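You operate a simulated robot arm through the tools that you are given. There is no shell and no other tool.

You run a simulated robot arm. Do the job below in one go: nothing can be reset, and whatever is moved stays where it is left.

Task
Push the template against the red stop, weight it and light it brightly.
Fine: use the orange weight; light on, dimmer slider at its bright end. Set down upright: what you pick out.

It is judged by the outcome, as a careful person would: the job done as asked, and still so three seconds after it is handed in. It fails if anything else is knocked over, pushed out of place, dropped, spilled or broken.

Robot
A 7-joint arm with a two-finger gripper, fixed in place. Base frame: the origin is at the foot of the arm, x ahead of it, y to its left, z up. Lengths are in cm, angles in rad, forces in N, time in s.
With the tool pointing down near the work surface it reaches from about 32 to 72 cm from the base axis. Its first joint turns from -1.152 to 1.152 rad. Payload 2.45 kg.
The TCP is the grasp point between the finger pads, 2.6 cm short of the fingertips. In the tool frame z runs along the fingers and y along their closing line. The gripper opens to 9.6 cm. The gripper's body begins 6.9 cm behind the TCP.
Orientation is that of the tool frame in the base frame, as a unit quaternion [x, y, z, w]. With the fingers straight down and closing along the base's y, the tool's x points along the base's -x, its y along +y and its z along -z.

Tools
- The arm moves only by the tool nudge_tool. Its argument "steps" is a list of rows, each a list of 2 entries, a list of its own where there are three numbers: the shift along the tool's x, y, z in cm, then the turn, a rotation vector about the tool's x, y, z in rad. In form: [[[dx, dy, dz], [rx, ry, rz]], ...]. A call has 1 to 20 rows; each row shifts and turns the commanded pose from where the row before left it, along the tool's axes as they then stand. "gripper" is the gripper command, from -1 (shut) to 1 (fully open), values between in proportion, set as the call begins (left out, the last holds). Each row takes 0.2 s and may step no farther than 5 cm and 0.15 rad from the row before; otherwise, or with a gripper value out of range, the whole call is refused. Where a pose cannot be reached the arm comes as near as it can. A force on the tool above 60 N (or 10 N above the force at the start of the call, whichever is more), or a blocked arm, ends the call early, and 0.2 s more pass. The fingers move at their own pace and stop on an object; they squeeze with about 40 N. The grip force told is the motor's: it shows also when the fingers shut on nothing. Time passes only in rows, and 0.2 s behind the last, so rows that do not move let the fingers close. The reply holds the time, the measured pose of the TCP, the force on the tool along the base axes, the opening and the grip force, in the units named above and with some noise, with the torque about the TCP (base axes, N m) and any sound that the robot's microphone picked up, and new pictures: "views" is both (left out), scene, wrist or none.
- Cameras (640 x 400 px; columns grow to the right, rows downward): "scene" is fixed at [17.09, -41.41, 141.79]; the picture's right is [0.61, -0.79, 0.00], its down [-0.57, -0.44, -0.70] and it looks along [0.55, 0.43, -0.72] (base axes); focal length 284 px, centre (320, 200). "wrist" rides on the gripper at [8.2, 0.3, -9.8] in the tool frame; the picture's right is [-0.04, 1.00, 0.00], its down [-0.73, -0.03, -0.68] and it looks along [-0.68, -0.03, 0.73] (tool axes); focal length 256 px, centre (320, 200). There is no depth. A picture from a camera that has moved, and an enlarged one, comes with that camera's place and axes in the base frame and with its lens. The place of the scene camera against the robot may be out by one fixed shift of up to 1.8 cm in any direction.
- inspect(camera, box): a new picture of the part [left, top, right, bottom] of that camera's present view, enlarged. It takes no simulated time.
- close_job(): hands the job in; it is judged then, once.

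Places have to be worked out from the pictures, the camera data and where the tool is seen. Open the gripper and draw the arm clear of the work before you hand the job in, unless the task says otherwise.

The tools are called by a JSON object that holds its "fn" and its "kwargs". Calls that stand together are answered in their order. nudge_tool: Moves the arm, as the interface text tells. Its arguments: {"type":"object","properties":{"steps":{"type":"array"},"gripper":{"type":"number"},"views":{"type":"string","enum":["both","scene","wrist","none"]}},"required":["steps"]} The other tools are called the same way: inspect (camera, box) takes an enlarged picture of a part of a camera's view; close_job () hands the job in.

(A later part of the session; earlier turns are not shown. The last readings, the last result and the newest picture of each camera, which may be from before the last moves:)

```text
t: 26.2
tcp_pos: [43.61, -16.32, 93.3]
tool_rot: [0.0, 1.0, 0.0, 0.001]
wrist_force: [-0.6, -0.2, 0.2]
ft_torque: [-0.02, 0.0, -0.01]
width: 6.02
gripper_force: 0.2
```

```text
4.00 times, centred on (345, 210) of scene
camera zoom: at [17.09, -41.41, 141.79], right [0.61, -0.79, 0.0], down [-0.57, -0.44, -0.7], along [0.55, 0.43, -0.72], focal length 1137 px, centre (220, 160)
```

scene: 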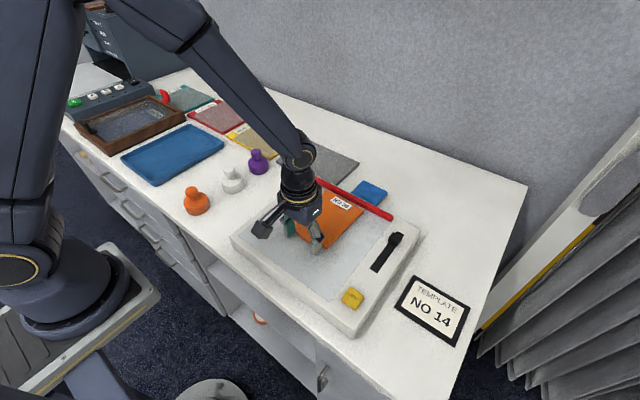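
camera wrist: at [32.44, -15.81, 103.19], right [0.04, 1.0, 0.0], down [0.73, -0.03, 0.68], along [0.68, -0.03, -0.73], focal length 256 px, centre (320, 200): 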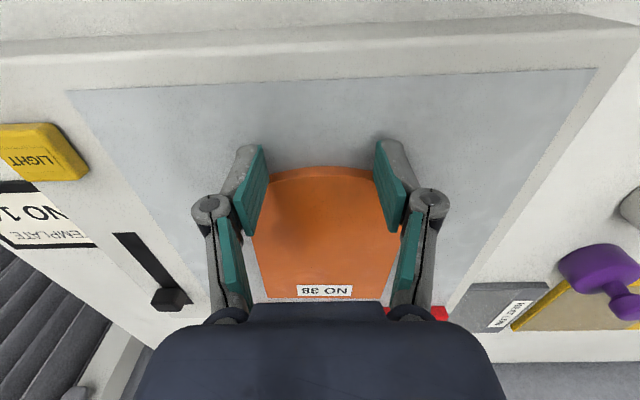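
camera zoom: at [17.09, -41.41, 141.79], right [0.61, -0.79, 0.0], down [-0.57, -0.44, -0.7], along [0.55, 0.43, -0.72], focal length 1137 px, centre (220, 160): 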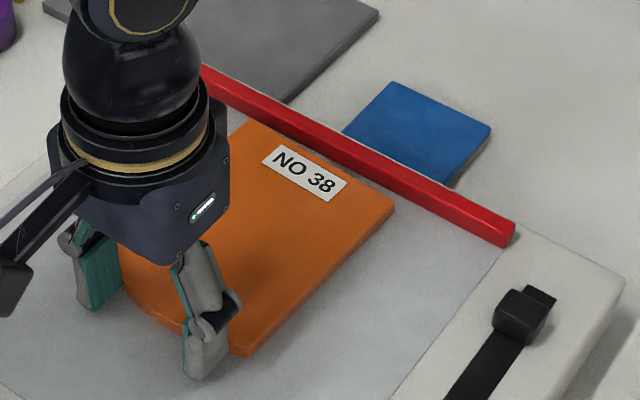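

About 1.3 cm remain. I push on in 0.15–0.2 cm steps while watching the x-force.

{"fn": "nudge_tool", "kwargs": {"steps": [[[-0.2, 0, 0], [0, 0, 0]], [[-0.2, 0, 0], [0, 0, 0]], [[-0.2, 0, 0], [0, 0, 0]], [[-0.15, 0, 0], [0, 0, 0]], [[0, 0, 0], [0, 0, 0]]], "views": "scene"}}

{"fn": "inspect", "kwargs": {"camera": "scene", "box": [310, 170, 410, 250]}}

```text
t: 27.4
tcp_pos: [44.33, -16.25, 93.29]
tool_rot: [-0.001, 1.0, -0.001, 0.001]
wrist_force: [-3.1, -1.1, 0.9]
ft_torque: [-0.03, 0.0, -0.03]
width: 6.05
gripper_force: 0.1
```

scene: 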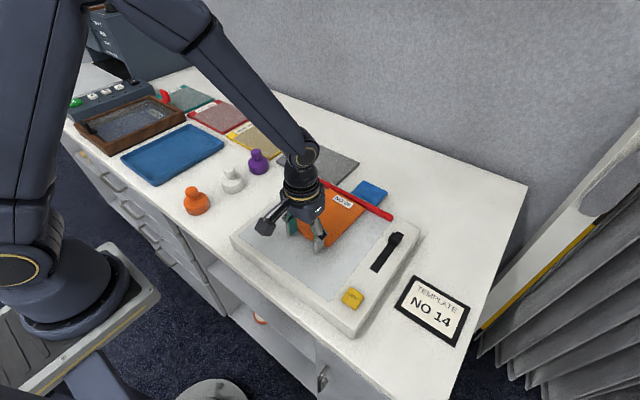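

```text
5.00 times, centred on (360, 210) of scene
camera zoom: at [17.09, -41.41, 141.79], right [0.61, -0.79, 0.0], down [-0.57, -0.44, -0.7], along [0.55, 0.43, -0.72], focal length 1422 px, centre (120, 150)
```

zoom: 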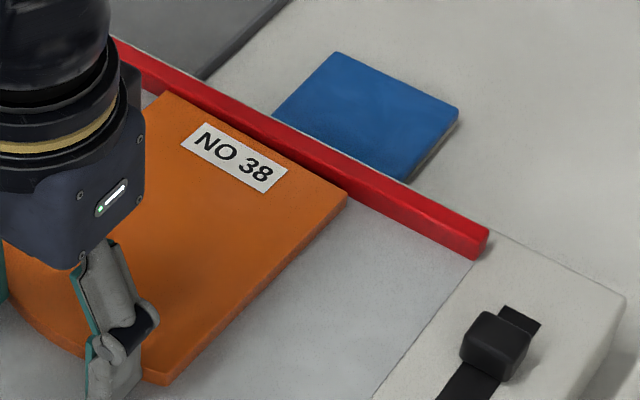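

The template's far edge looks about to touch the stop; force rose to about 3 N. I continue in 0.1 cm steps.

{"fn": "nudge_tool", "kwargs": {"steps": [[[-0.1, 0, 0], [0, 0, 0]], [[-0.1, 0, 0], [0, 0, 0]], [[0, 0, 0], [0, 0, 0]]], "views": "none"}}

```text
t: 28.2
tcp_pos: [44.3, -16.24, 93.35]
tool_rot: [0.0, 1.0, 0.0, 0.001]
wrist_force: [-13.8, -2.3, 1.6]
ft_torque: [0.05, 0.26, 0.15]
width: 6.08
gripper_force: 0.8
```

The x-force jumped to about 14 N with no further motion: the template is against the stop. I check flushness in the pictures.

{"fn": "nudge_tool", "kwargs": {"steps": [[[0, 0, 0], [0, 0, 0]]], "views": "both"}}

{"fn": "inspect", "kwargs": {"camera": "scene", "box": [310, 170, 410, 250]}}

{"fn": "inspect", "kwargs": {"camera": "wrist", "box": [200, 120, 440, 320]}}

```text
t: 28.6
tcp_pos: [44.39, -16.37, 93.29]
tool_rot: [0.0, 1.0, 0.0, 0.001]
wrist_force: [-17.0, -3.1, 0.3]
ft_torque: [-0.03, 0.33, 0.19]
width: 6.11
gripper_force: 0.8
camera wrist: at [36.22, -15.82, 103.18], right [0.04, 1.0, 0.0], down [0.73, -0.03, 0.68], along [0.68, -0.03, -0.73], focal length 256 px, centre (320, 200)
```

scene: 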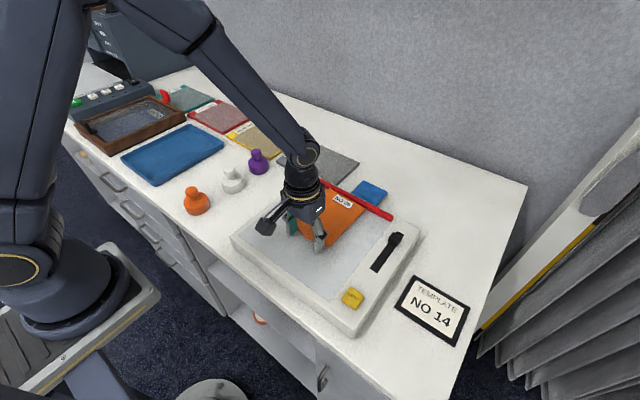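
wrist: 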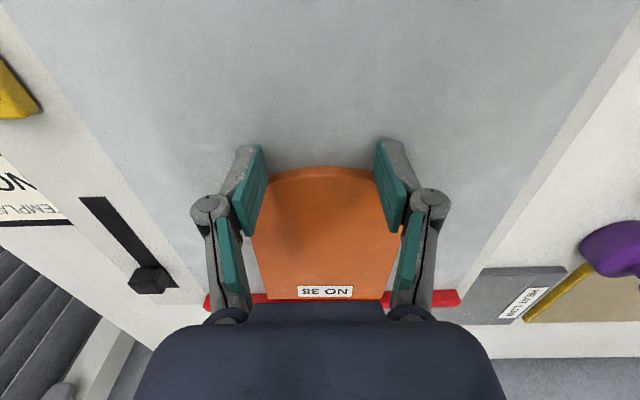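

```text
5.00 times, centred on (360, 210) of scene
camera zoom: at [17.05, -41.42, 141.79], right [0.61, -0.79, 0.0], down [-0.57, -0.44, -0.7], along [0.55, 0.43, -0.72], focal length 1422 px, centre (120, 150)
```

zoom: 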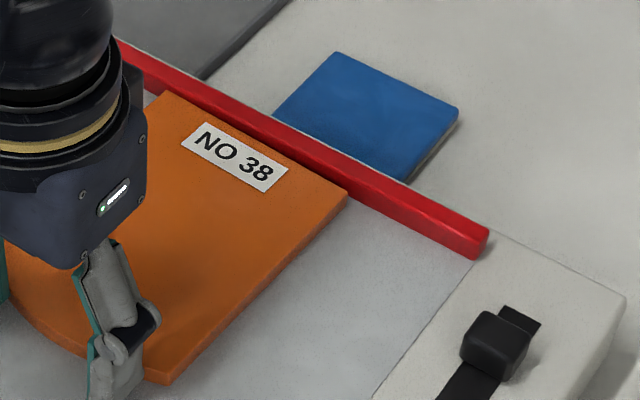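

```text
2.00 times, centred on (320, 220) of wrist
camera zoom: at [36.22, -15.82, 103.18], right [0.04, 1.0, 0.0], down [0.73, -0.03, 0.68], along [0.68, -0.03, -0.73], focal length 512 px, centre (320, 160)
```

zoom: 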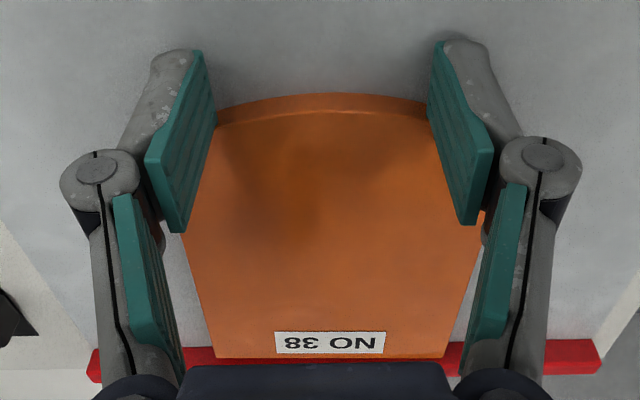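

Force balance suggests the reaction is near the middle of the edge; I zoom in tighter on both far corners to verify there is no gap.

{"fn": "inspect", "kwargs": {"camera": "scene", "box": [330, 180, 400, 225]}}

{"fn": "inspect", "kwargs": {"camera": "wrist", "box": [240, 270, 310, 315]}}

{"fn": "inspect", "kwargs": {"camera": "wrist", "box": [340, 270, 410, 315]}}

```text
8.89 times, centred on (365, 202) of scene
camera zoom: at [17.05, -41.42, 141.79], right [0.61, -0.79, 0.0], down [-0.57, -0.44, -0.7], along [0.55, 0.43, -0.72], focal length 2528 px, centre (-80, 178)
```

zoom: 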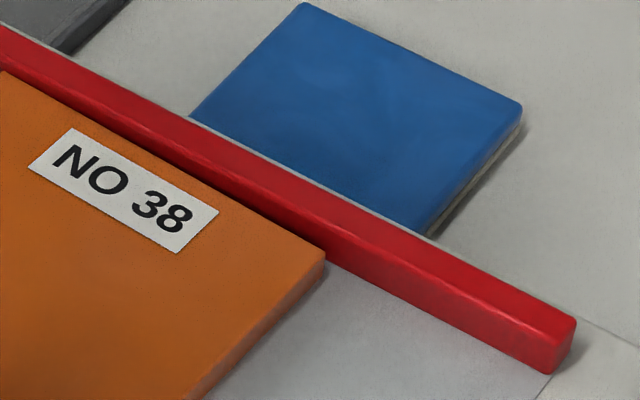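

```text
8.89 times, centred on (275, 292) of wrist
camera zoom: at [36.22, -15.82, 103.18], right [0.04, 1.0, 0.0], down [0.73, -0.03, 0.68], along [0.68, -0.03, -0.73], focal length 2276 px, centre (720, -622)
```

zoom: 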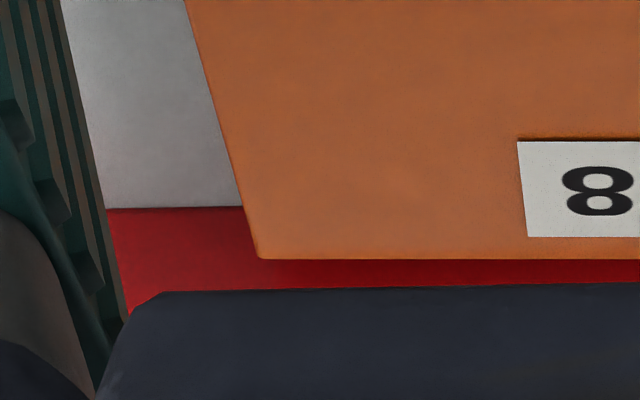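

```text
8.89 times, centred on (375, 292) of wrist
camera zoom: at [36.22, -15.82, 103.18], right [0.04, 1.0, 0.0], down [0.73, -0.03, 0.68], along [0.68, -0.03, -0.73], focal length 2276 px, centre (-169, -622)
```

zoom: 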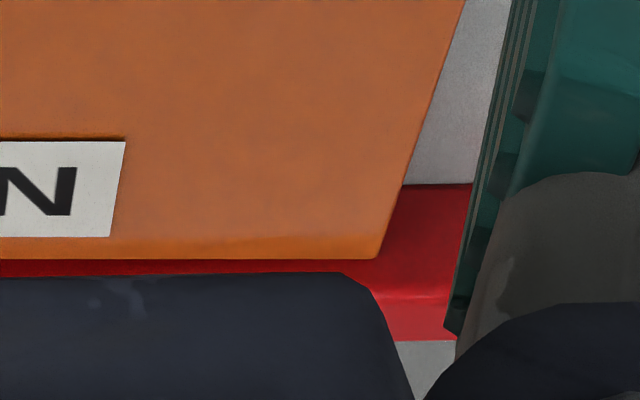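

The close-ups show the +y corner touching the stop while the −y corner still has roughly a 0.4–0.5 cm gap (a slight yaw). I back off, close the fingers, and will push near the −y side of the rounded edge to square it.

{"fn": "nudge_tool", "kwargs": {"steps": [[[0.3, 0, 0], [0, 0, 0]], [[0.7, 0, 0], [0, 0, 0]], [[1.2, 0, 0], [0, 0, 0]], [[0, 0, 0], [0, 0, 0]]], "views": "wrist"}}

```text
t: 29.6
tcp_pos: [42.35, -16.27, 93.37]
tool_rot: [0.0, 1.0, -0.001, 0.001]
wrist_force: [-0.5, 0.4, 0.3]
ft_torque: [0.06, 0.02, 0.0]
width: 6.01
gripper_force: 0.1
camera wrist: at [34.17, -15.78, 103.2], right [0.04, 1.0, 0.0], down [0.73, -0.03, 0.68], along [0.68, -0.03, -0.73], focal length 256 px, centre (320, 200)
```

wrist: 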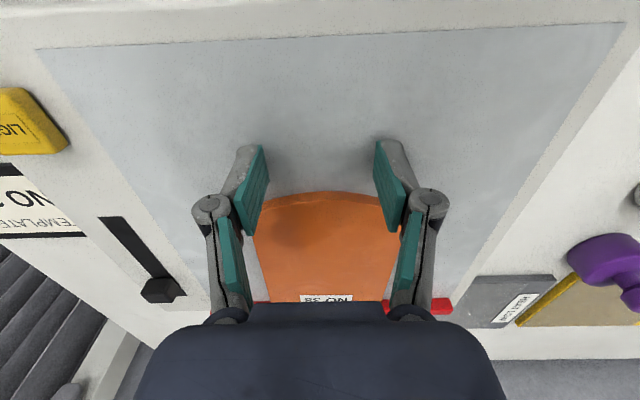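

Backed off cleanly. Now I close the fingers and shift to y ≈ −20.5.

{"fn": "nudge_tool", "kwargs": {"steps": [[[0, 0, 0], [0, 0, 0]], [[0, 0, 0], [0, 0, 0]], [[0, -1.4, 0], [0, 0, 0]], [[0, -1.4, 0], [0, 0, 0]], [[0, -1.4, 0], [0, 0, 0]], [[0, 0, 0], [0, 0, 0]]], "gripper": -1, "views": "both"}}

{"fn": "inspect", "kwargs": {"camera": "scene", "box": [280, 160, 410, 260]}}

```text
t: 31.1
tcp_pos: [42.28, -20.51, 93.22]
tool_rot: [0.001, 1.0, 0.0, 0.001]
wrist_force: [-0.9, -1.1, -0.5]
ft_torque: [0.02, -0.05, 0.02]
width: 0.0
gripper_force: 28.3
camera wrist: at [34.17, -20.01, 103.2], right [0.04, 1.0, 0.0], down [0.73, -0.03, 0.68], along [0.68, -0.03, -0.73], focal length 256 px, centre (320, 200)
```

scene: 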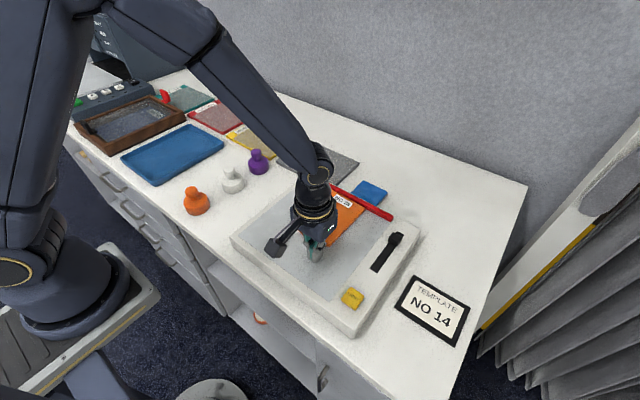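
wrist: 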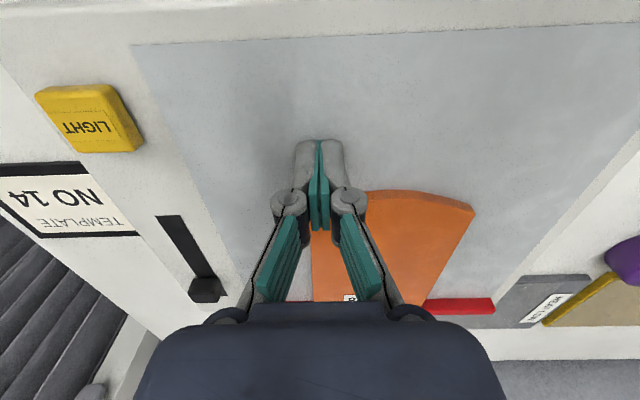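

```text
4.00 times, centred on (345, 210) of scene
camera zoom: at [17.09, -41.41, 141.79], right [0.61, -0.79, 0.0], down [-0.57, -0.44, -0.7], along [0.55, 0.43, -0.72], focal length 1137 px, centre (220, 160)
```

zoom: 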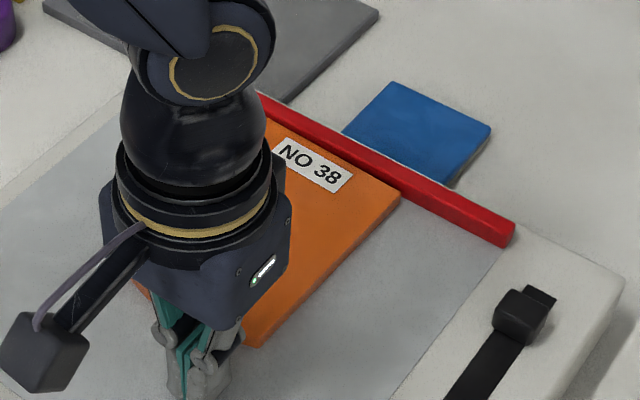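

The closed fingers are in line with the −y part of the template's near edge (its −y side is at about y −21.3). I push forward gently.

{"fn": "nudge_tool", "kwargs": {"steps": [[[-0.4, 0, 0], [0, 0, 0]], [[-0.4, 0, 0], [0, 0, 0]], [[-0.4, 0, 0], [0, 0, 0]], [[-0.3, 0, 0], [0, 0, 0]], [[-0.2, 0, 0], [0, 0, 0]], [[-0.2, 0, 0], [0, 0, 0]], [[0, 0, 0], [0, 0, 0]]], "views": "none"}}

```text
t: 32.6
tcp_pos: [44.35, -20.47, 93.44]
tool_rot: [0.0, 1.0, 0.0, 0.001]
wrist_force: [0.8, -0.2, 0.4]
ft_torque: [-0.01, -0.01, -0.02]
width: 0.0
gripper_force: 28.6
```

Near expected contact; continuing in 0.1 cm steps.

{"fn": "nudge_tool", "kwargs": {"steps": [[[-0.15, 0, 0], [0, 0, 0]], [[-0.15, 0, 0], [0, 0, 0]], [[0, 0, 0], [0, 0, 0]]], "views": "wrist"}}

```text
t: 33.5
tcp_pos: [44.63, -20.53, 93.27]
tool_rot: [-0.001, 1.0, 0.0, 0.001]
wrist_force: [-2.1, -0.3, -0.1]
ft_torque: [-0.03, 0.02, 0.0]
width: 0.0
gripper_force: 28.4
camera wrist: at [36.36, -20.01, 103.17], right [0.04, 1.0, 0.0], down [0.73, -0.03, 0.68], along [0.68, -0.03, -0.73], focal length 256 px, centre (320, 200)
```

wrist: 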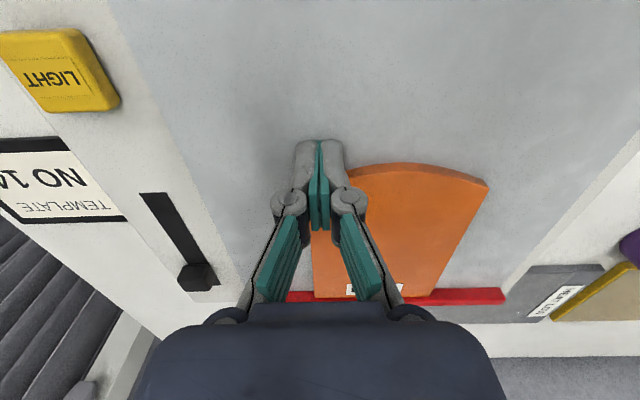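

Contact made (about 2 N). I continue slowly until the force rises.

{"fn": "nudge_tool", "kwargs": {"steps": [[[-0.1, 0, 0], [0, 0, 0]], [[-0.1, 0, 0], [0, 0, 0]], [[0, 0, 0], [0, 0, 0]]], "views": "none"}}

```text
t: 34.2
tcp_pos: [44.79, -20.45, 93.3]
tool_rot: [0.0, 1.0, -0.001, 0.001]
wrist_force: [-3.2, -0.2, 0.5]
ft_torque: [-0.02, 0.04, -0.01]
width: 0.0
gripper_force: 28.6
```

Force about 3 N while still moving, so it is turning. A little further.

{"fn": "nudge_tool", "kwargs": {"steps": [[[-0.1, 0, 0], [0, 0, 0]], [[-0.1, 0, 0], [0, 0, 0]], [[0, 0, 0], [0, 0, 0]]], "views": "both"}}

{"fn": "inspect", "kwargs": {"camera": "scene", "box": [330, 180, 400, 225]}}

{"fn": "inspect", "kwargs": {"camera": "wrist", "box": [250, 250, 520, 320]}}

```text
t: 35.0
tcp_pos: [44.79, -20.53, 93.21]
tool_rot: [0.0, 1.0, -0.001, -0.001]
wrist_force: [-15.3, -1.7, 3.1]
ft_torque: [-0.02, 0.27, 0.14]
width: 0.0
gripper_force: 28.5
camera wrist: at [36.62, -20.01, 103.18], right [0.04, 1.0, 0.0], down [0.73, -0.03, 0.68], along [0.68, -0.03, -0.73], focal length 256 px, centre (320, 200)
```

scene: 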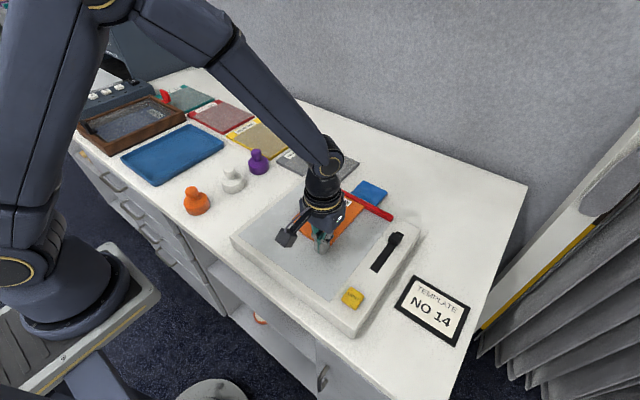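
wrist: 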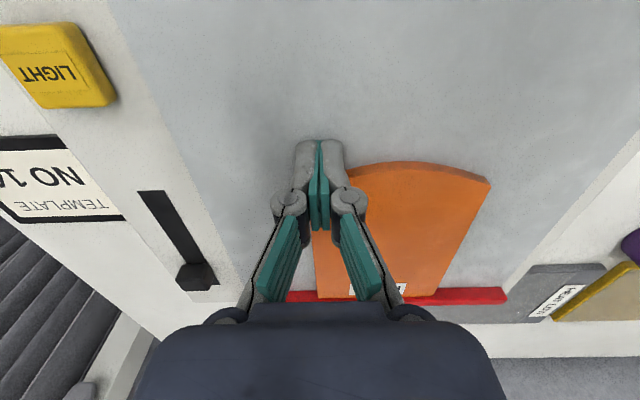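

```text
8.89 times, centred on (365, 202) of scene
camera zoom: at [17.05, -41.41, 141.79], right [0.61, -0.79, 0.0], down [-0.57, -0.44, -0.7], along [0.55, 0.43, -0.72], focal length 2528 px, centre (-80, 178)
```

zoom: 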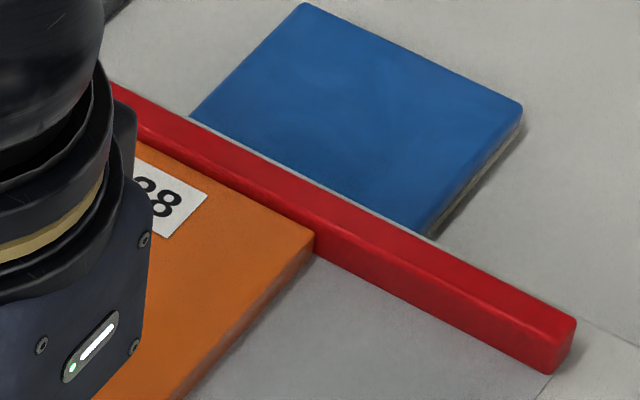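

```text
2.37 times, centred on (385, 285) of wrist
camera zoom: at [36.62, -20.01, 103.18], right [0.04, 1.0, 0.0], down [0.73, -0.03, 0.68], along [0.68, -0.03, -0.73], focal length 607 px, centre (166, -2)
```

zoom: 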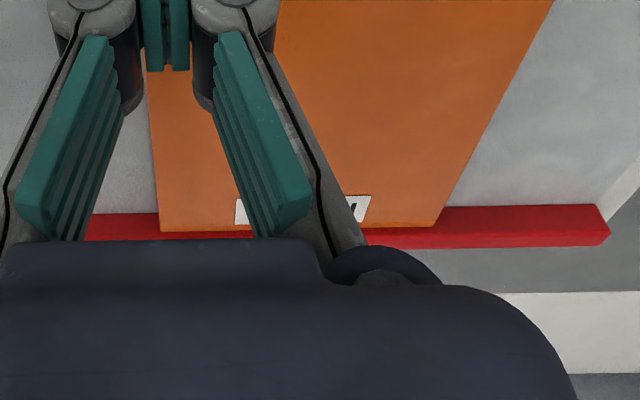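

The force rose to 15 N at the expected spot and the far edge now looks parallel and flush with the stop. I back off, rise and take a clear look.

{"fn": "nudge_tool", "kwargs": {"steps": [[[0.3, 0, 0], [0, 0, 0]], [[1.0, 0, 0], [0, 0, 0]], [[1.5, 0, -0.5], [0, 0, 0]], [[1.0, 0, -4], [0, 0, 0]], [[0, 0, -4.5], [0, 0, 0]], [[0, 0, -4.5], [0, 0, 0]], [[0, 0, 0], [0, 0, 0]]], "views": "both"}}

{"fn": "inspect", "kwargs": {"camera": "scene", "box": [290, 165, 410, 245]}}

{"fn": "inspect", "kwargs": {"camera": "wrist", "box": [240, 80, 480, 230]}}

```text
t: 36.6
tcp_pos: [41.14, -20.47, 106.82]
tool_rot: [0.0, 1.0, 0.0, 0.002]
wrist_force: [0.4, 0.1, 0.1]
ft_torque: [0.02, 0.0, -0.03]
width: 0.01
gripper_force: 28.8
camera wrist: at [32.95, -19.92, 116.66], right [0.04, 1.0, 0.0], down [0.73, -0.03, 0.68], along [0.68, -0.03, -0.73], focal length 256 px, centre (320, 200)
```

scene: 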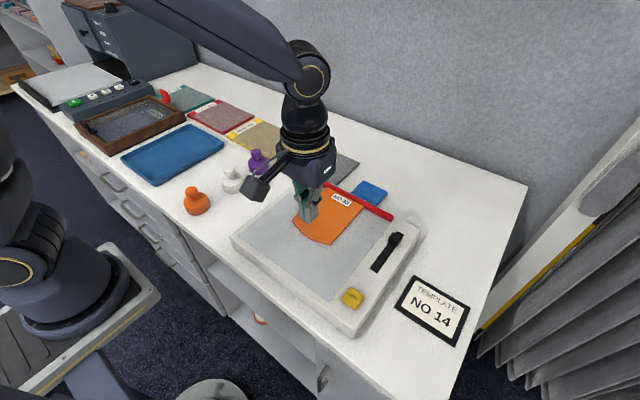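
wrist: 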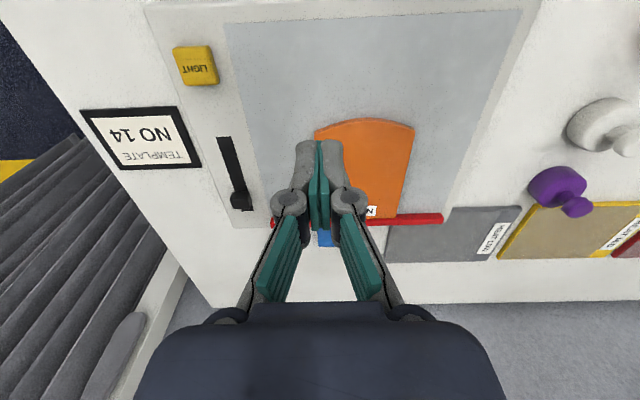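

```text
5.00 times, centred on (350, 205) of scene
camera zoom: at [17.09, -41.41, 141.79], right [0.61, -0.79, 0.0], down [-0.57, -0.44, -0.7], along [0.55, 0.43, -0.72], focal length 1422 px, centre (170, 175)
```

zoom: 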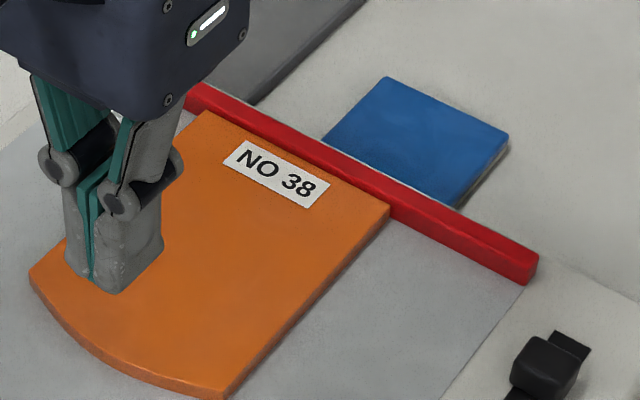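

```text
2.67 times, centred on (360, 155) of wrist
camera zoom: at [32.95, -19.92, 116.66], right [0.04, 1.0, 0.0], down [0.73, -0.03, 0.68], along [0.68, -0.03, -0.73], focal length 683 px, centre (213, 320)
```

zoom: 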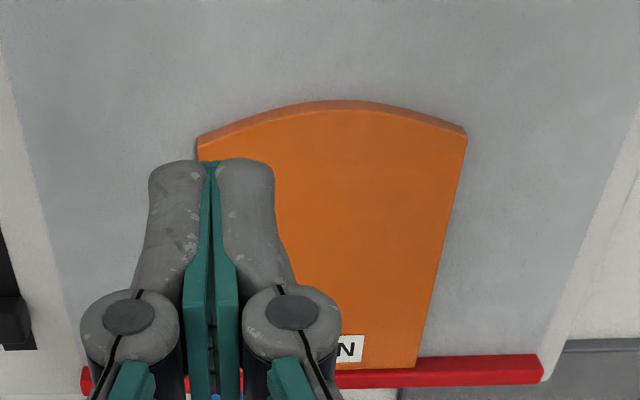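

The template lies flush along the stop. Next the light: the yellow LIGHT button is at about (39.4, −31.4); I move the closed fingers above it.

{"fn": "nudge_tool", "kwargs": {"steps": [[[0.6, -3.7, 0.5], [0, 0, 0]], [[0.6, -3.7, 1.5], [0, 0, 0]], [[0.5, -3.5, 3.0], [0, 0, 0]], [[0, 0, 4.0], [0, 0, 0]], [[0, 0, 0], [0, 0, 0]]], "views": "both"}}

{"fn": "inspect", "kwargs": {"camera": "scene", "box": [290, 220, 430, 330]}}

```text
t: 37.9
tcp_pos: [39.43, -31.39, 97.89]
tool_rot: [0.0, 1.0, 0.0, 0.002]
wrist_force: [-0.1, 0.1, -0.8]
ft_torque: [0.03, -0.02, 0.0]
width: 0.01
gripper_force: 28.1
camera wrist: at [31.15, -30.97, 107.61], right [0.04, 1.0, 0.0], down [0.73, -0.03, 0.68], along [0.68, -0.03, -0.73], focal length 256 px, centre (320, 200)
```

scene: 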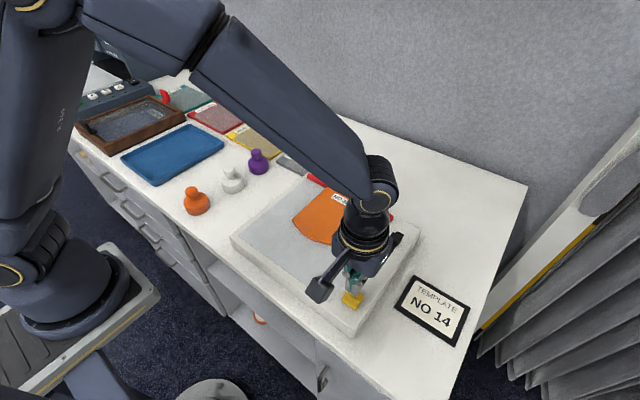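
wrist: 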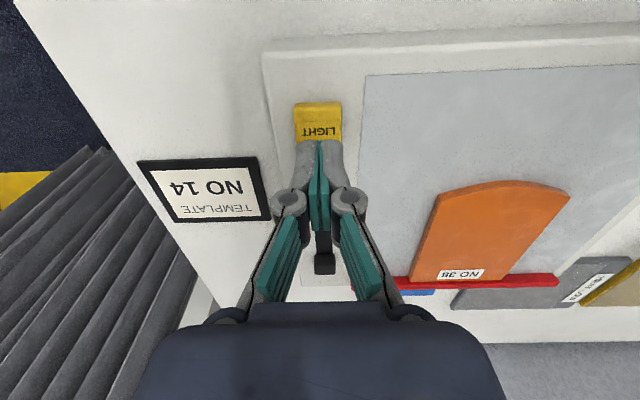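

```text
3.64 times, centred on (360, 275) of scene
camera zoom: at [17.09, -41.41, 141.79], right [0.61, -0.79, 0.0], down [-0.57, -0.44, -0.7], along [0.55, 0.43, -0.72], focal length 1034 px, centre (174, -73)
```

zoom: 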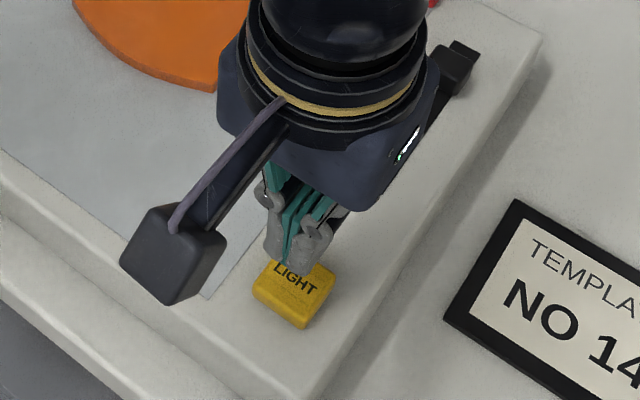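

The fingertips are a hair forward of the button centre (about x 38.9); I shift 0.5 back and lower toward it.

{"fn": "nudge_tool", "kwargs": {"steps": [[[0.5, 0, 0.5], [0, 0, 0]], [[0, 0, 1.0], [0, 0, 0]], [[0, 0, 0.8], [0, 0, 0]], [[0, 0, 0], [0, 0, 0]]], "views": "both"}}

{"fn": "inspect", "kwargs": {"camera": "scene", "box": [310, 250, 400, 320]}}

```text
t: 38.9
tcp_pos: [38.9, -31.4, 95.45]
tool_rot: [0.0, 1.0, 0.0, 0.001]
wrist_force: [-0.4, 1.0, 0.6]
ft_torque: [0.01, 0.01, -0.02]
width: 0.01
gripper_force: 28.8
camera wrist: at [30.71, -30.91, 105.37], right [0.04, 1.0, 0.0], down [0.73, -0.03, 0.68], along [0.68, -0.03, -0.73], focal length 256 px, centre (320, 200)
```

scene: 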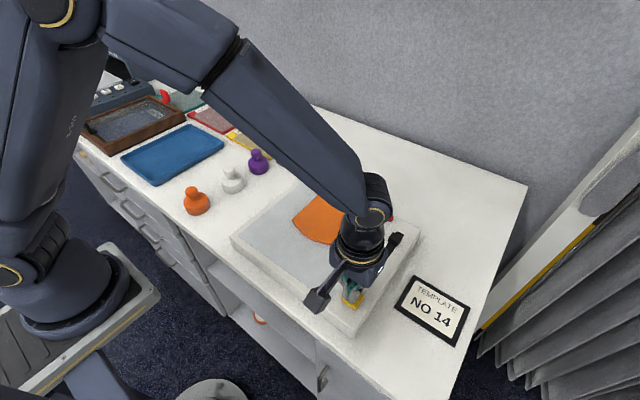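
wrist: 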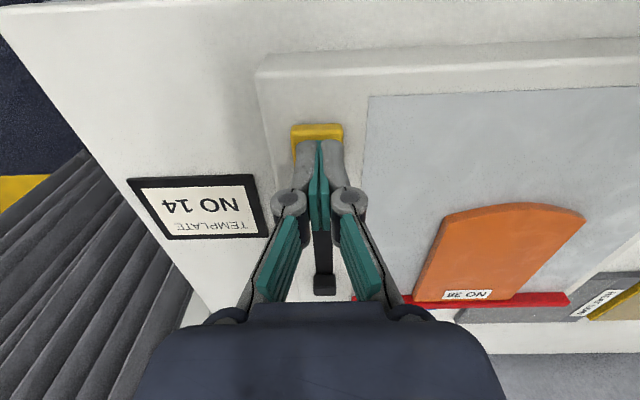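

```text
5.71 times, centred on (355, 285) of scene
camera zoom: at [17.09, -41.41, 141.79], right [0.61, -0.79, 0.0], down [-0.57, -0.44, -0.7], along [0.55, 0.43, -0.72], focal length 1625 px, centre (120, -286)
```

zoom: 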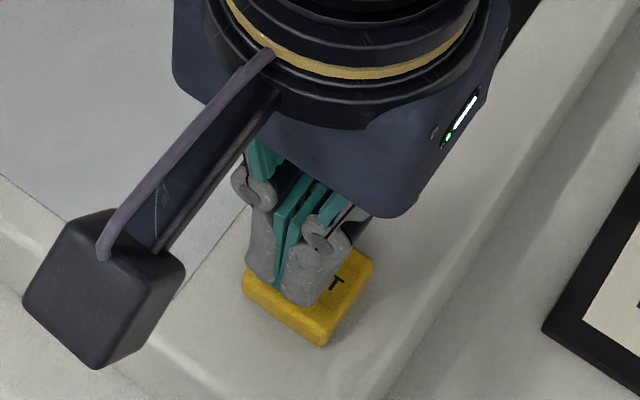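

The fingers are centred on the button. I press down in small steps, listening and watching the light.

{"fn": "nudge_tool", "kwargs": {"steps": [[[0, 0, 0.2], [0, 0, 0]], [[0, 0, 0.2], [0, 0, 0]], [[0, 0, 0.2], [0, 0, 0]], [[0, 0, 0.15], [0, 0, 0]], [[0, 0, 0], [0, 0, 0]]], "views": "none"}}

```text
t: 40.0
tcp_pos: [38.9, -31.38, 94.72]
tool_rot: [0.001, 1.0, 0.0, 0.001]
wrist_force: [0.1, -0.5, -0.6]
ft_torque: [0.01, 0.0, 0.01]
width: 0.01
gripper_force: 28.5
```

No contact yet at fingertip height 92.1; further down in 0.1–0.15 cm steps.

{"fn": "nudge_tool", "kwargs": {"steps": [[[0, 0, 0.15], [0, 0, 0]], [[0, 0, 0.15], [0, 0, 0]], [[0, 0, 0.1], [0, 0, 0]], [[0, 0, 0], [0, 0, 0]]], "views": "none"}}

```text
t: 41.0
tcp_pos: [38.96, -31.42, 94.36]
tool_rot: [0.0, 1.0, 0.0, 0.001]
wrist_force: [-0.4, -0.6, 0.9]
ft_torque: [0.02, -0.03, 0.04]
width: 0.0
gripper_force: 29.0
```

Still free at fingertip height about 91.75; continuing.

{"fn": "nudge_tool", "kwargs": {"steps": [[[0, 0, 0.1], [0, 0, 0]], [[0, 0, 0.1], [0, 0, 0]], [[0, 0, 0.1], [0, 0, 0]], [[0, 0, 0], [0, 0, 0]]], "views": "scene"}}

```text
t: 42.0
tcp_pos: [38.98, -31.46, 94.13]
tool_rot: [0.0, 1.0, 0.0, 0.002]
wrist_force: [-0.5, 0.2, 1.1]
ft_torque: [-0.03, 0.01, -0.03]
width: 0.59
gripper_force: 28.0
```

scene: 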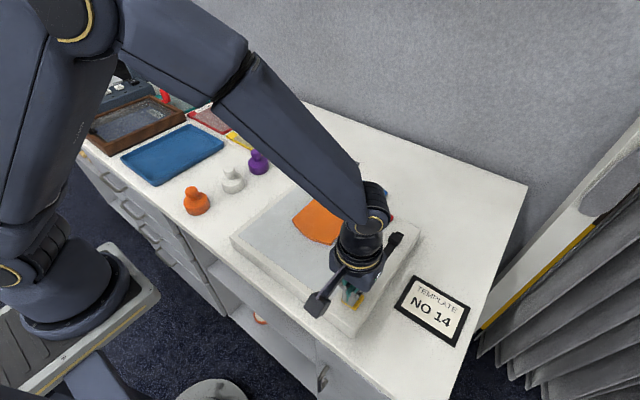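

The opening reads 0.59 though commanded shut, so the fingertips are touching something; I look closely.

{"fn": "inspect", "kwargs": {"camera": "scene", "box": [320, 260, 390, 320]}}

{"fn": "inspect", "kwargs": {"camera": "wrist", "box": [250, 100, 400, 240]}}

```text
6.67 times, centred on (355, 290) of scene
camera zoom: at [17.09, -41.41, 141.79], right [0.61, -0.79, 0.0], down [-0.57, -0.44, -0.7], along [0.55, 0.43, -0.72], focal length 1896 px, centre (87, -400)
```

zoom: 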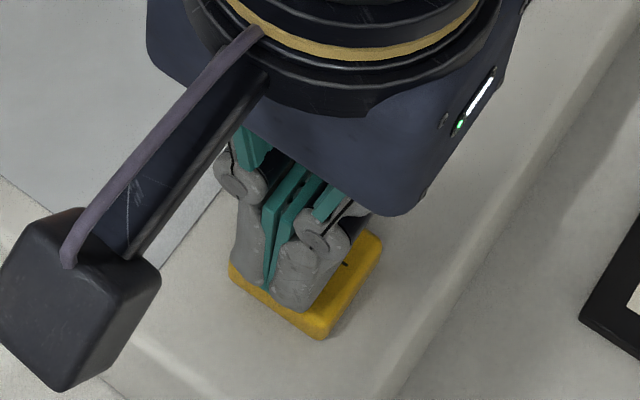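

```text
2.86 times, centred on (325, 170) of wrist
camera zoom: at [30.77, -30.88, 103.95], right [0.04, 1.0, 0.0], down [0.73, -0.03, 0.68], along [0.68, -0.03, -0.73], focal length 731 px, centre (306, 286)
```

zoom: 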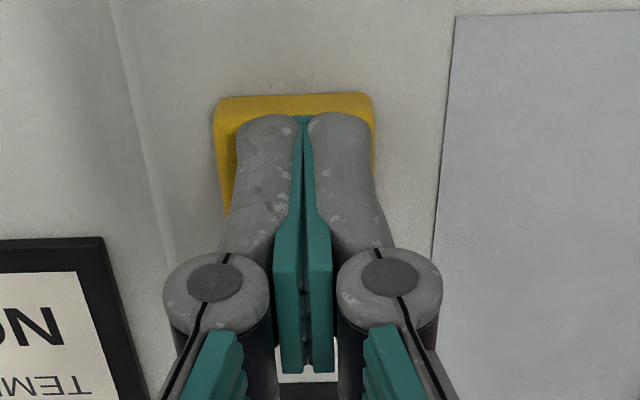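

The tips are on the button, slightly spread by contact. I press a little further in 0.1 cm steps.

{"fn": "nudge_tool", "kwargs": {"steps": [[[0, 0, 0.1], [0, 0, 0]], [[0, 0, 0.1], [0, 0, 0]], [[0, 0, 0], [0, 0, 0]]], "views": "scene"}}

```text
t: 42.9
tcp_pos: [39.03, -31.43, 93.75]
tool_rot: [0.0, 1.0, 0.001, 0.001]
wrist_force: [0.0, 0.9, 1.8]
ft_torque: [0.04, 0.03, 0.0]
width: 0.58
gripper_force: 28.9
heard: click
```

scene: 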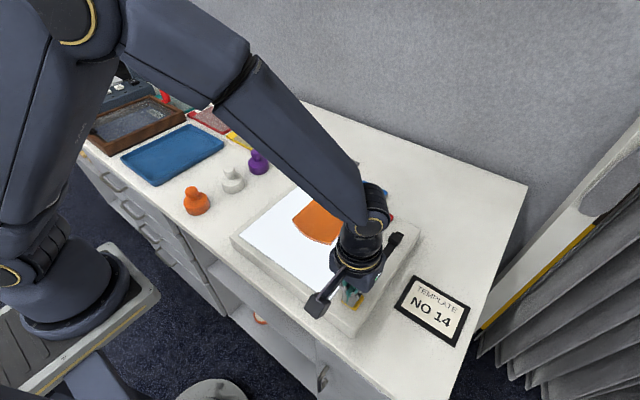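

A click was heard and the panel lit up. I lift straight up and check it stays lit.

{"fn": "nudge_tool", "kwargs": {"steps": [[[0, 0, -0.5], [0, 0, 0]], [[0, 0, -2.0], [0, 0, 0]], [[0, 0, -3.0], [0, 0, 0]], [[0, 0, -3.0], [0, 0, 0]], [[0, 0, 0], [0, 0, 0]]], "views": "both"}}

{"fn": "inspect", "kwargs": {"camera": "scene", "box": [220, 160, 440, 340]}}

```text
t: 44.0
tcp_pos: [38.94, -31.39, 102.42]
tool_rot: [0.0, 1.0, 0.0, 0.001]
wrist_force: [-0.2, -0.3, -0.1]
ft_torque: [0.02, -0.03, 0.02]
width: 0.0
gripper_force: 28.8
camera wrist: at [30.7, -30.92, 112.19], right [0.04, 1.0, 0.0], down [0.73, -0.03, 0.68], along [0.68, -0.03, -0.73], focal length 256 px, centre (320, 200)
```

scene: 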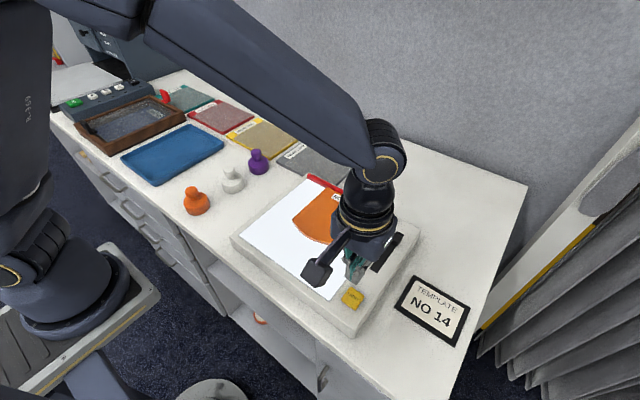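
wrist: 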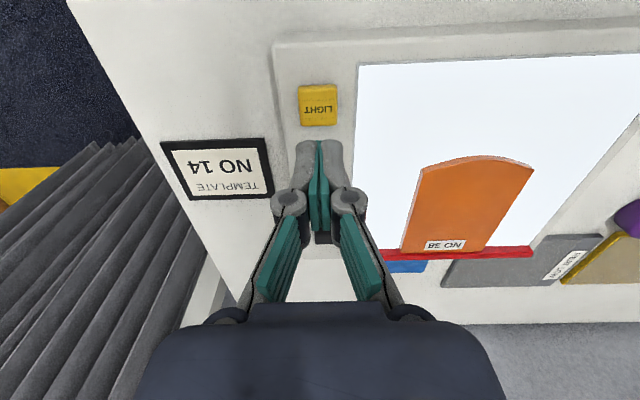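

```text
2.22 times, centred on (330, 250) of scene
camera zoom: at [17.09, -41.41, 141.79], right [0.61, -0.79, 0.0], down [-0.57, -0.44, -0.7], along [0.55, 0.43, -0.72], focal length 632 px, centre (298, 89)
```

zoom: 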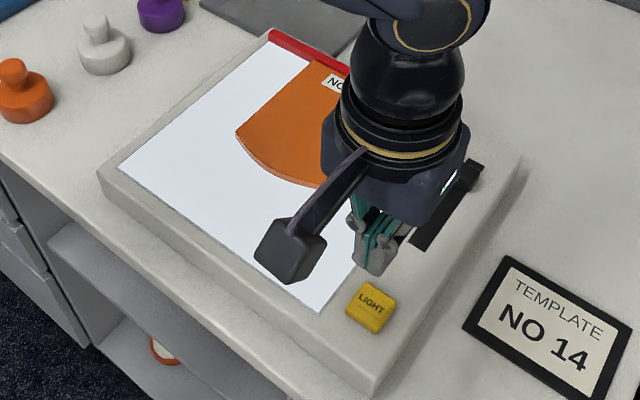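

The light is on and stays on. Now the dimmer: knob is at about (55.4, −31.3) on a track running x ≈ 46.5 to 58.4; I move behind it (x ≈ 51.3) to look before lowering.

{"fn": "nudge_tool", "kwargs": {"steps": [[[-4.0, 0, 1.0], [0, 0, 0]], [[-4.2, 0, 1.5], [0, 0, 0]], [[-4.2, 0, 1.5], [0, 0, 0]], [[0, 0, 0], [0, 0, 0]]], "views": "both"}}

{"fn": "inspect", "kwargs": {"camera": "scene", "box": [330, 190, 450, 300]}}

{"fn": "inspect", "kwargs": {"camera": "wrist", "box": [240, 80, 400, 240]}}

```text
t: 45.0
tcp_pos: [51.31, -31.39, 98.3]
tool_rot: [0.0, 1.0, -0.001, 0.0]
wrist_force: [0.6, 0.5, -0.9]
ft_torque: [0.01, -0.01, 0.01]
width: 0.0
gripper_force: 28.7
camera wrist: at [43.21, -30.9, 108.22], right [0.04, 1.0, 0.0], down [0.73, -0.03, 0.68], along [0.68, -0.03, -0.73], focal length 256 px, centre (320, 200)
```

scene: 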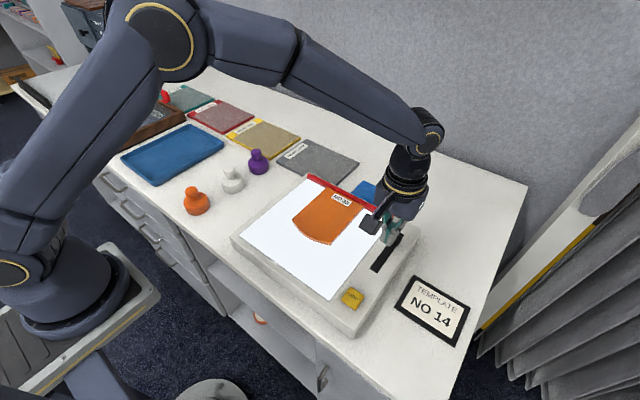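
wrist: 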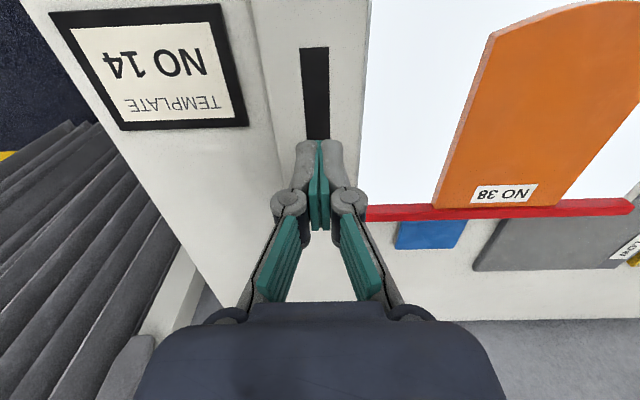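

```text
3.64 times, centred on (390, 245) of scene
camera zoom: at [17.1, -41.41, 141.79], right [0.61, -0.79, 0.0], down [-0.57, -0.44, -0.7], along [0.55, 0.43, -0.72], focal length 1034 px, centre (66, 36)
```

zoom: 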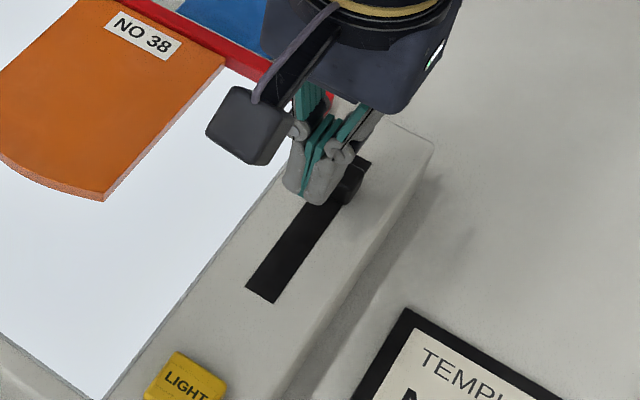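

```text
2.50 times, centred on (320, 160) of wrist
camera zoom: at [43.21, -30.9, 108.22], right [0.04, 1.0, 0.0], down [0.73, -0.03, 0.68], along [0.68, -0.03, -0.73], focal length 640 px, centre (320, 300)
```

zoom: 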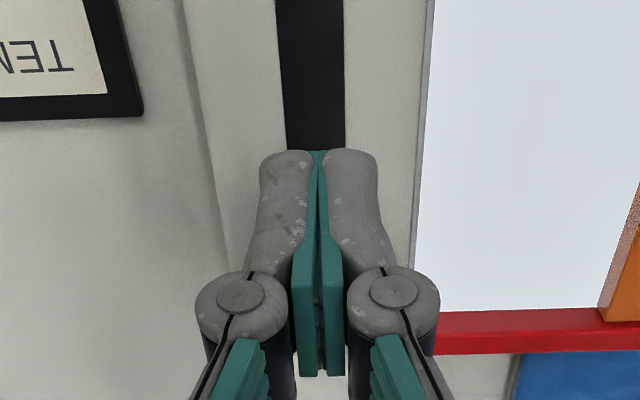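

The fingers are over the track behind the knob with clearance. I lower to about 0.6 cm above the box top.

{"fn": "nudge_tool", "kwargs": {"steps": [[[0, 0, 2.0], [0, 0, 0]], [[0, 0, 1.6], [0, 0, 0]], [[0, 0, 0.8], [0, 0, 0]], [[0, 0, 0], [0, 0, 0]]], "views": "both"}}

{"fn": "inspect", "kwargs": {"camera": "scene", "box": [350, 200, 430, 280]}}

```text
t: 46.0
tcp_pos: [51.41, -31.38, 94.09]
tool_rot: [0.0, 1.0, 0.0, 0.001]
wrist_force: [0.1, -0.1, 0.4]
ft_torque: [0.02, 0.04, 0.02]
width: 0.0
gripper_force: 28.5
camera wrist: at [43.19, -30.93, 103.86], right [0.04, 1.0, 0.0], down [0.73, -0.03, 0.68], along [0.68, -0.03, -0.73], focal length 256 px, centre (320, 200)
```

scene: 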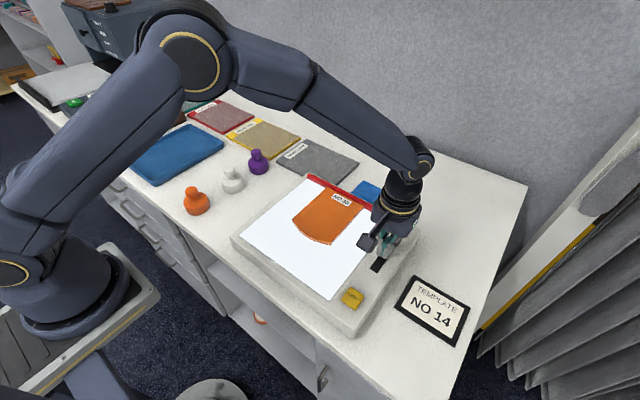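
wrist: 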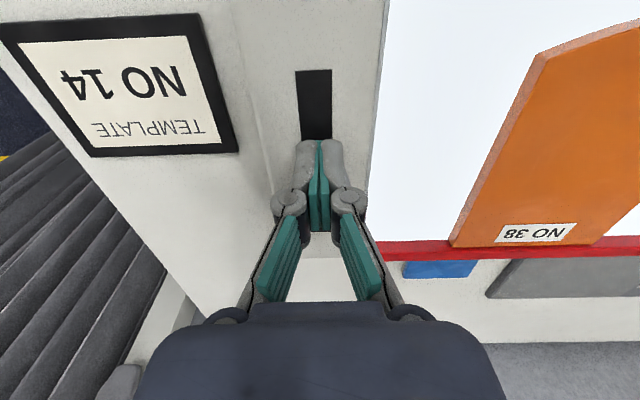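

```text
5.00 times, centred on (390, 240) of scene
camera zoom: at [17.09, -41.41, 141.79], right [0.61, -0.79, 0.0], down [-0.57, -0.44, -0.7], along [0.55, 0.43, -0.72], focal length 1422 px, centre (-30, 0)
```

zoom: 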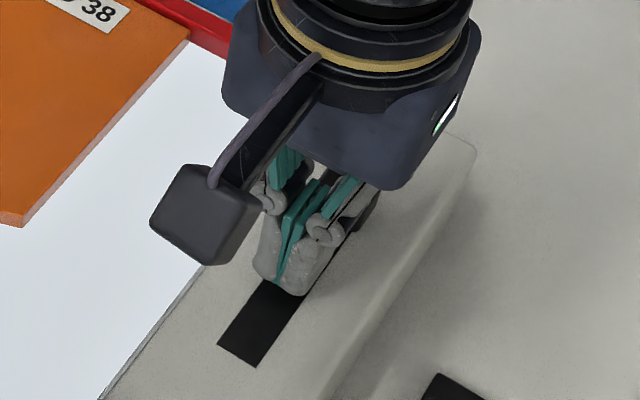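

Tips are ~1.1 cm above the box; I lower 0.4 more and push the knob toward the far end, watching force and brightness.

{"fn": "nudge_tool", "kwargs": {"steps": [[[0, 0, 0.2], [0, 0, 0]], [[0, 0, 0.2], [0, 0, 0]], [[-0.4, 0, 0], [0, 0, 0]], [[-0.4, 0, 0], [0, 0, 0]], [[-0.4, 0, 0], [0, 0, 0]], [[-0.3, 0, 0], [0, 0, 0]], [[-0.3, 0, 0], [0, 0, 0]], [[0, 0, 0], [0, 0, 0]]], "views": "both"}}

{"fn": "inspect", "kwargs": {"camera": "scene", "box": [350, 200, 430, 280]}}

```text
t: 47.9
tcp_pos: [53.22, -31.3, 93.56]
tool_rot: [0.0, 1.0, 0.001, 0.001]
wrist_force: [0.2, -0.3, -0.1]
ft_torque: [0.02, -0.01, 0.0]
width: 0.0
gripper_force: 28.6
camera wrist: at [45.02, -30.87, 103.45], right [0.04, 1.0, 0.0], down [0.73, -0.03, 0.68], along [0.68, -0.03, -0.73], focal length 256 px, centre (320, 200)
```

scene: 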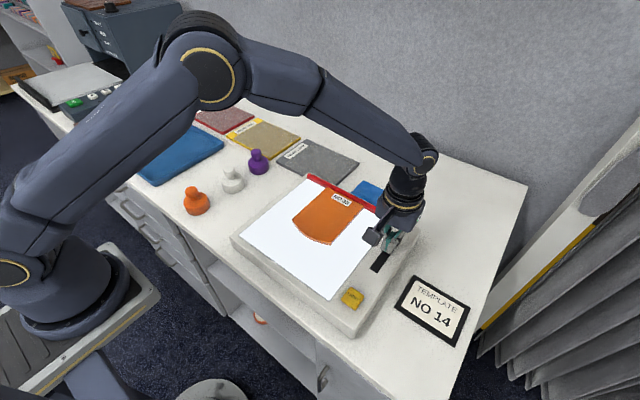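
wrist: 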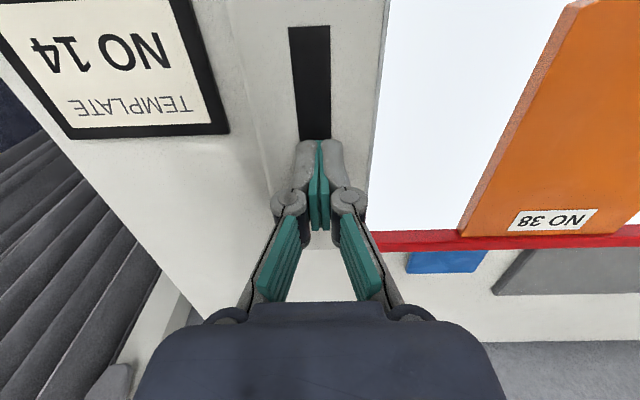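

```text
5.00 times, centred on (390, 240) of scene
camera zoom: at [17.09, -41.41, 141.79], right [0.61, -0.79, 0.0], down [-0.57, -0.44, -0.7], along [0.55, 0.43, -0.72], focal length 1422 px, centre (-30, 0)
```

zoom: 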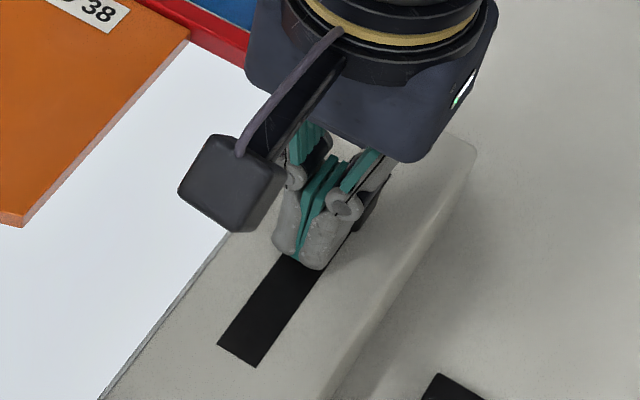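

No contact force yet. I continue forward in 0.25 cm steps.

{"fn": "nudge_tool", "kwargs": {"steps": [[[-0.25, 0, 0], [0, 0, 0]], [[-0.25, 0, 0], [0, 0, 0]], [[-0.25, 0, 0], [0, 0, 0]], [[-0.25, 0, 0], [0, 0, 0]], [[0, 0, 0], [0, 0, 0]]], "views": "both"}}

{"fn": "inspect", "kwargs": {"camera": "scene", "box": [350, 200, 430, 280]}}

```text
t: 49.0
tcp_pos: [54.31, -31.32, 93.61]
tool_rot: [0.0, 1.0, 0.0, 0.002]
wrist_force: [-0.1, 0.1, 0.0]
ft_torque: [0.0, -0.04, 0.02]
width: 0.01
gripper_force: 28.5
camera wrist: at [46.01, -30.86, 103.47], right [0.04, 1.0, 0.0], down [0.73, -0.03, 0.68], along [0.68, -0.03, -0.73], focal length 256 px, centre (320, 200)
```

scene: 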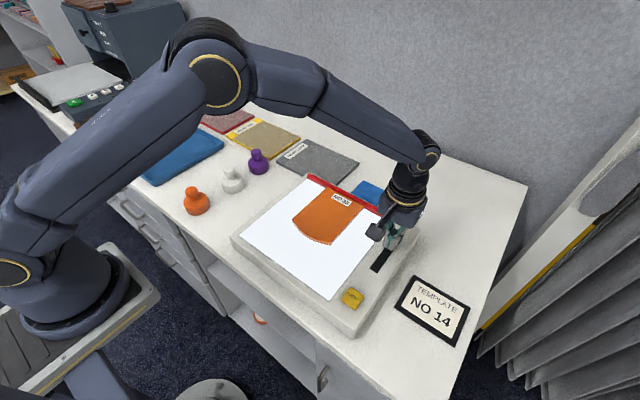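
wrist: 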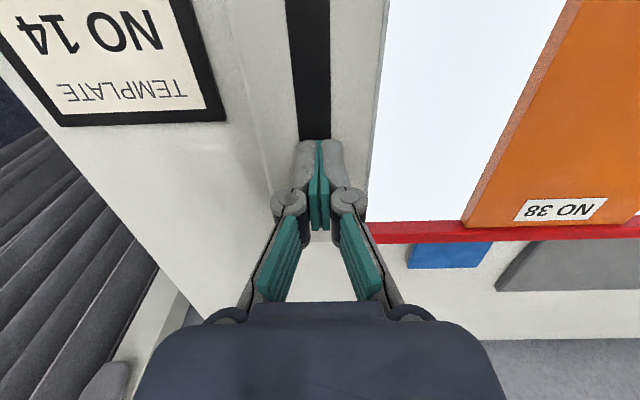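

```text
5.00 times, centred on (390, 240) of scene
camera zoom: at [17.09, -41.41, 141.79], right [0.61, -0.79, 0.0], down [-0.57, -0.44, -0.7], along [0.55, 0.43, -0.72], focal length 1422 px, centre (-30, 0)
```

zoom: 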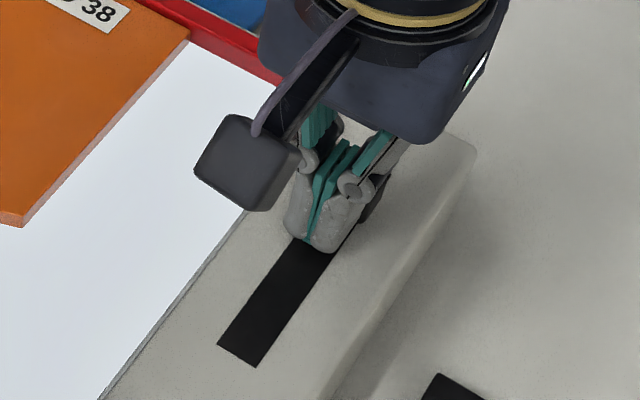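

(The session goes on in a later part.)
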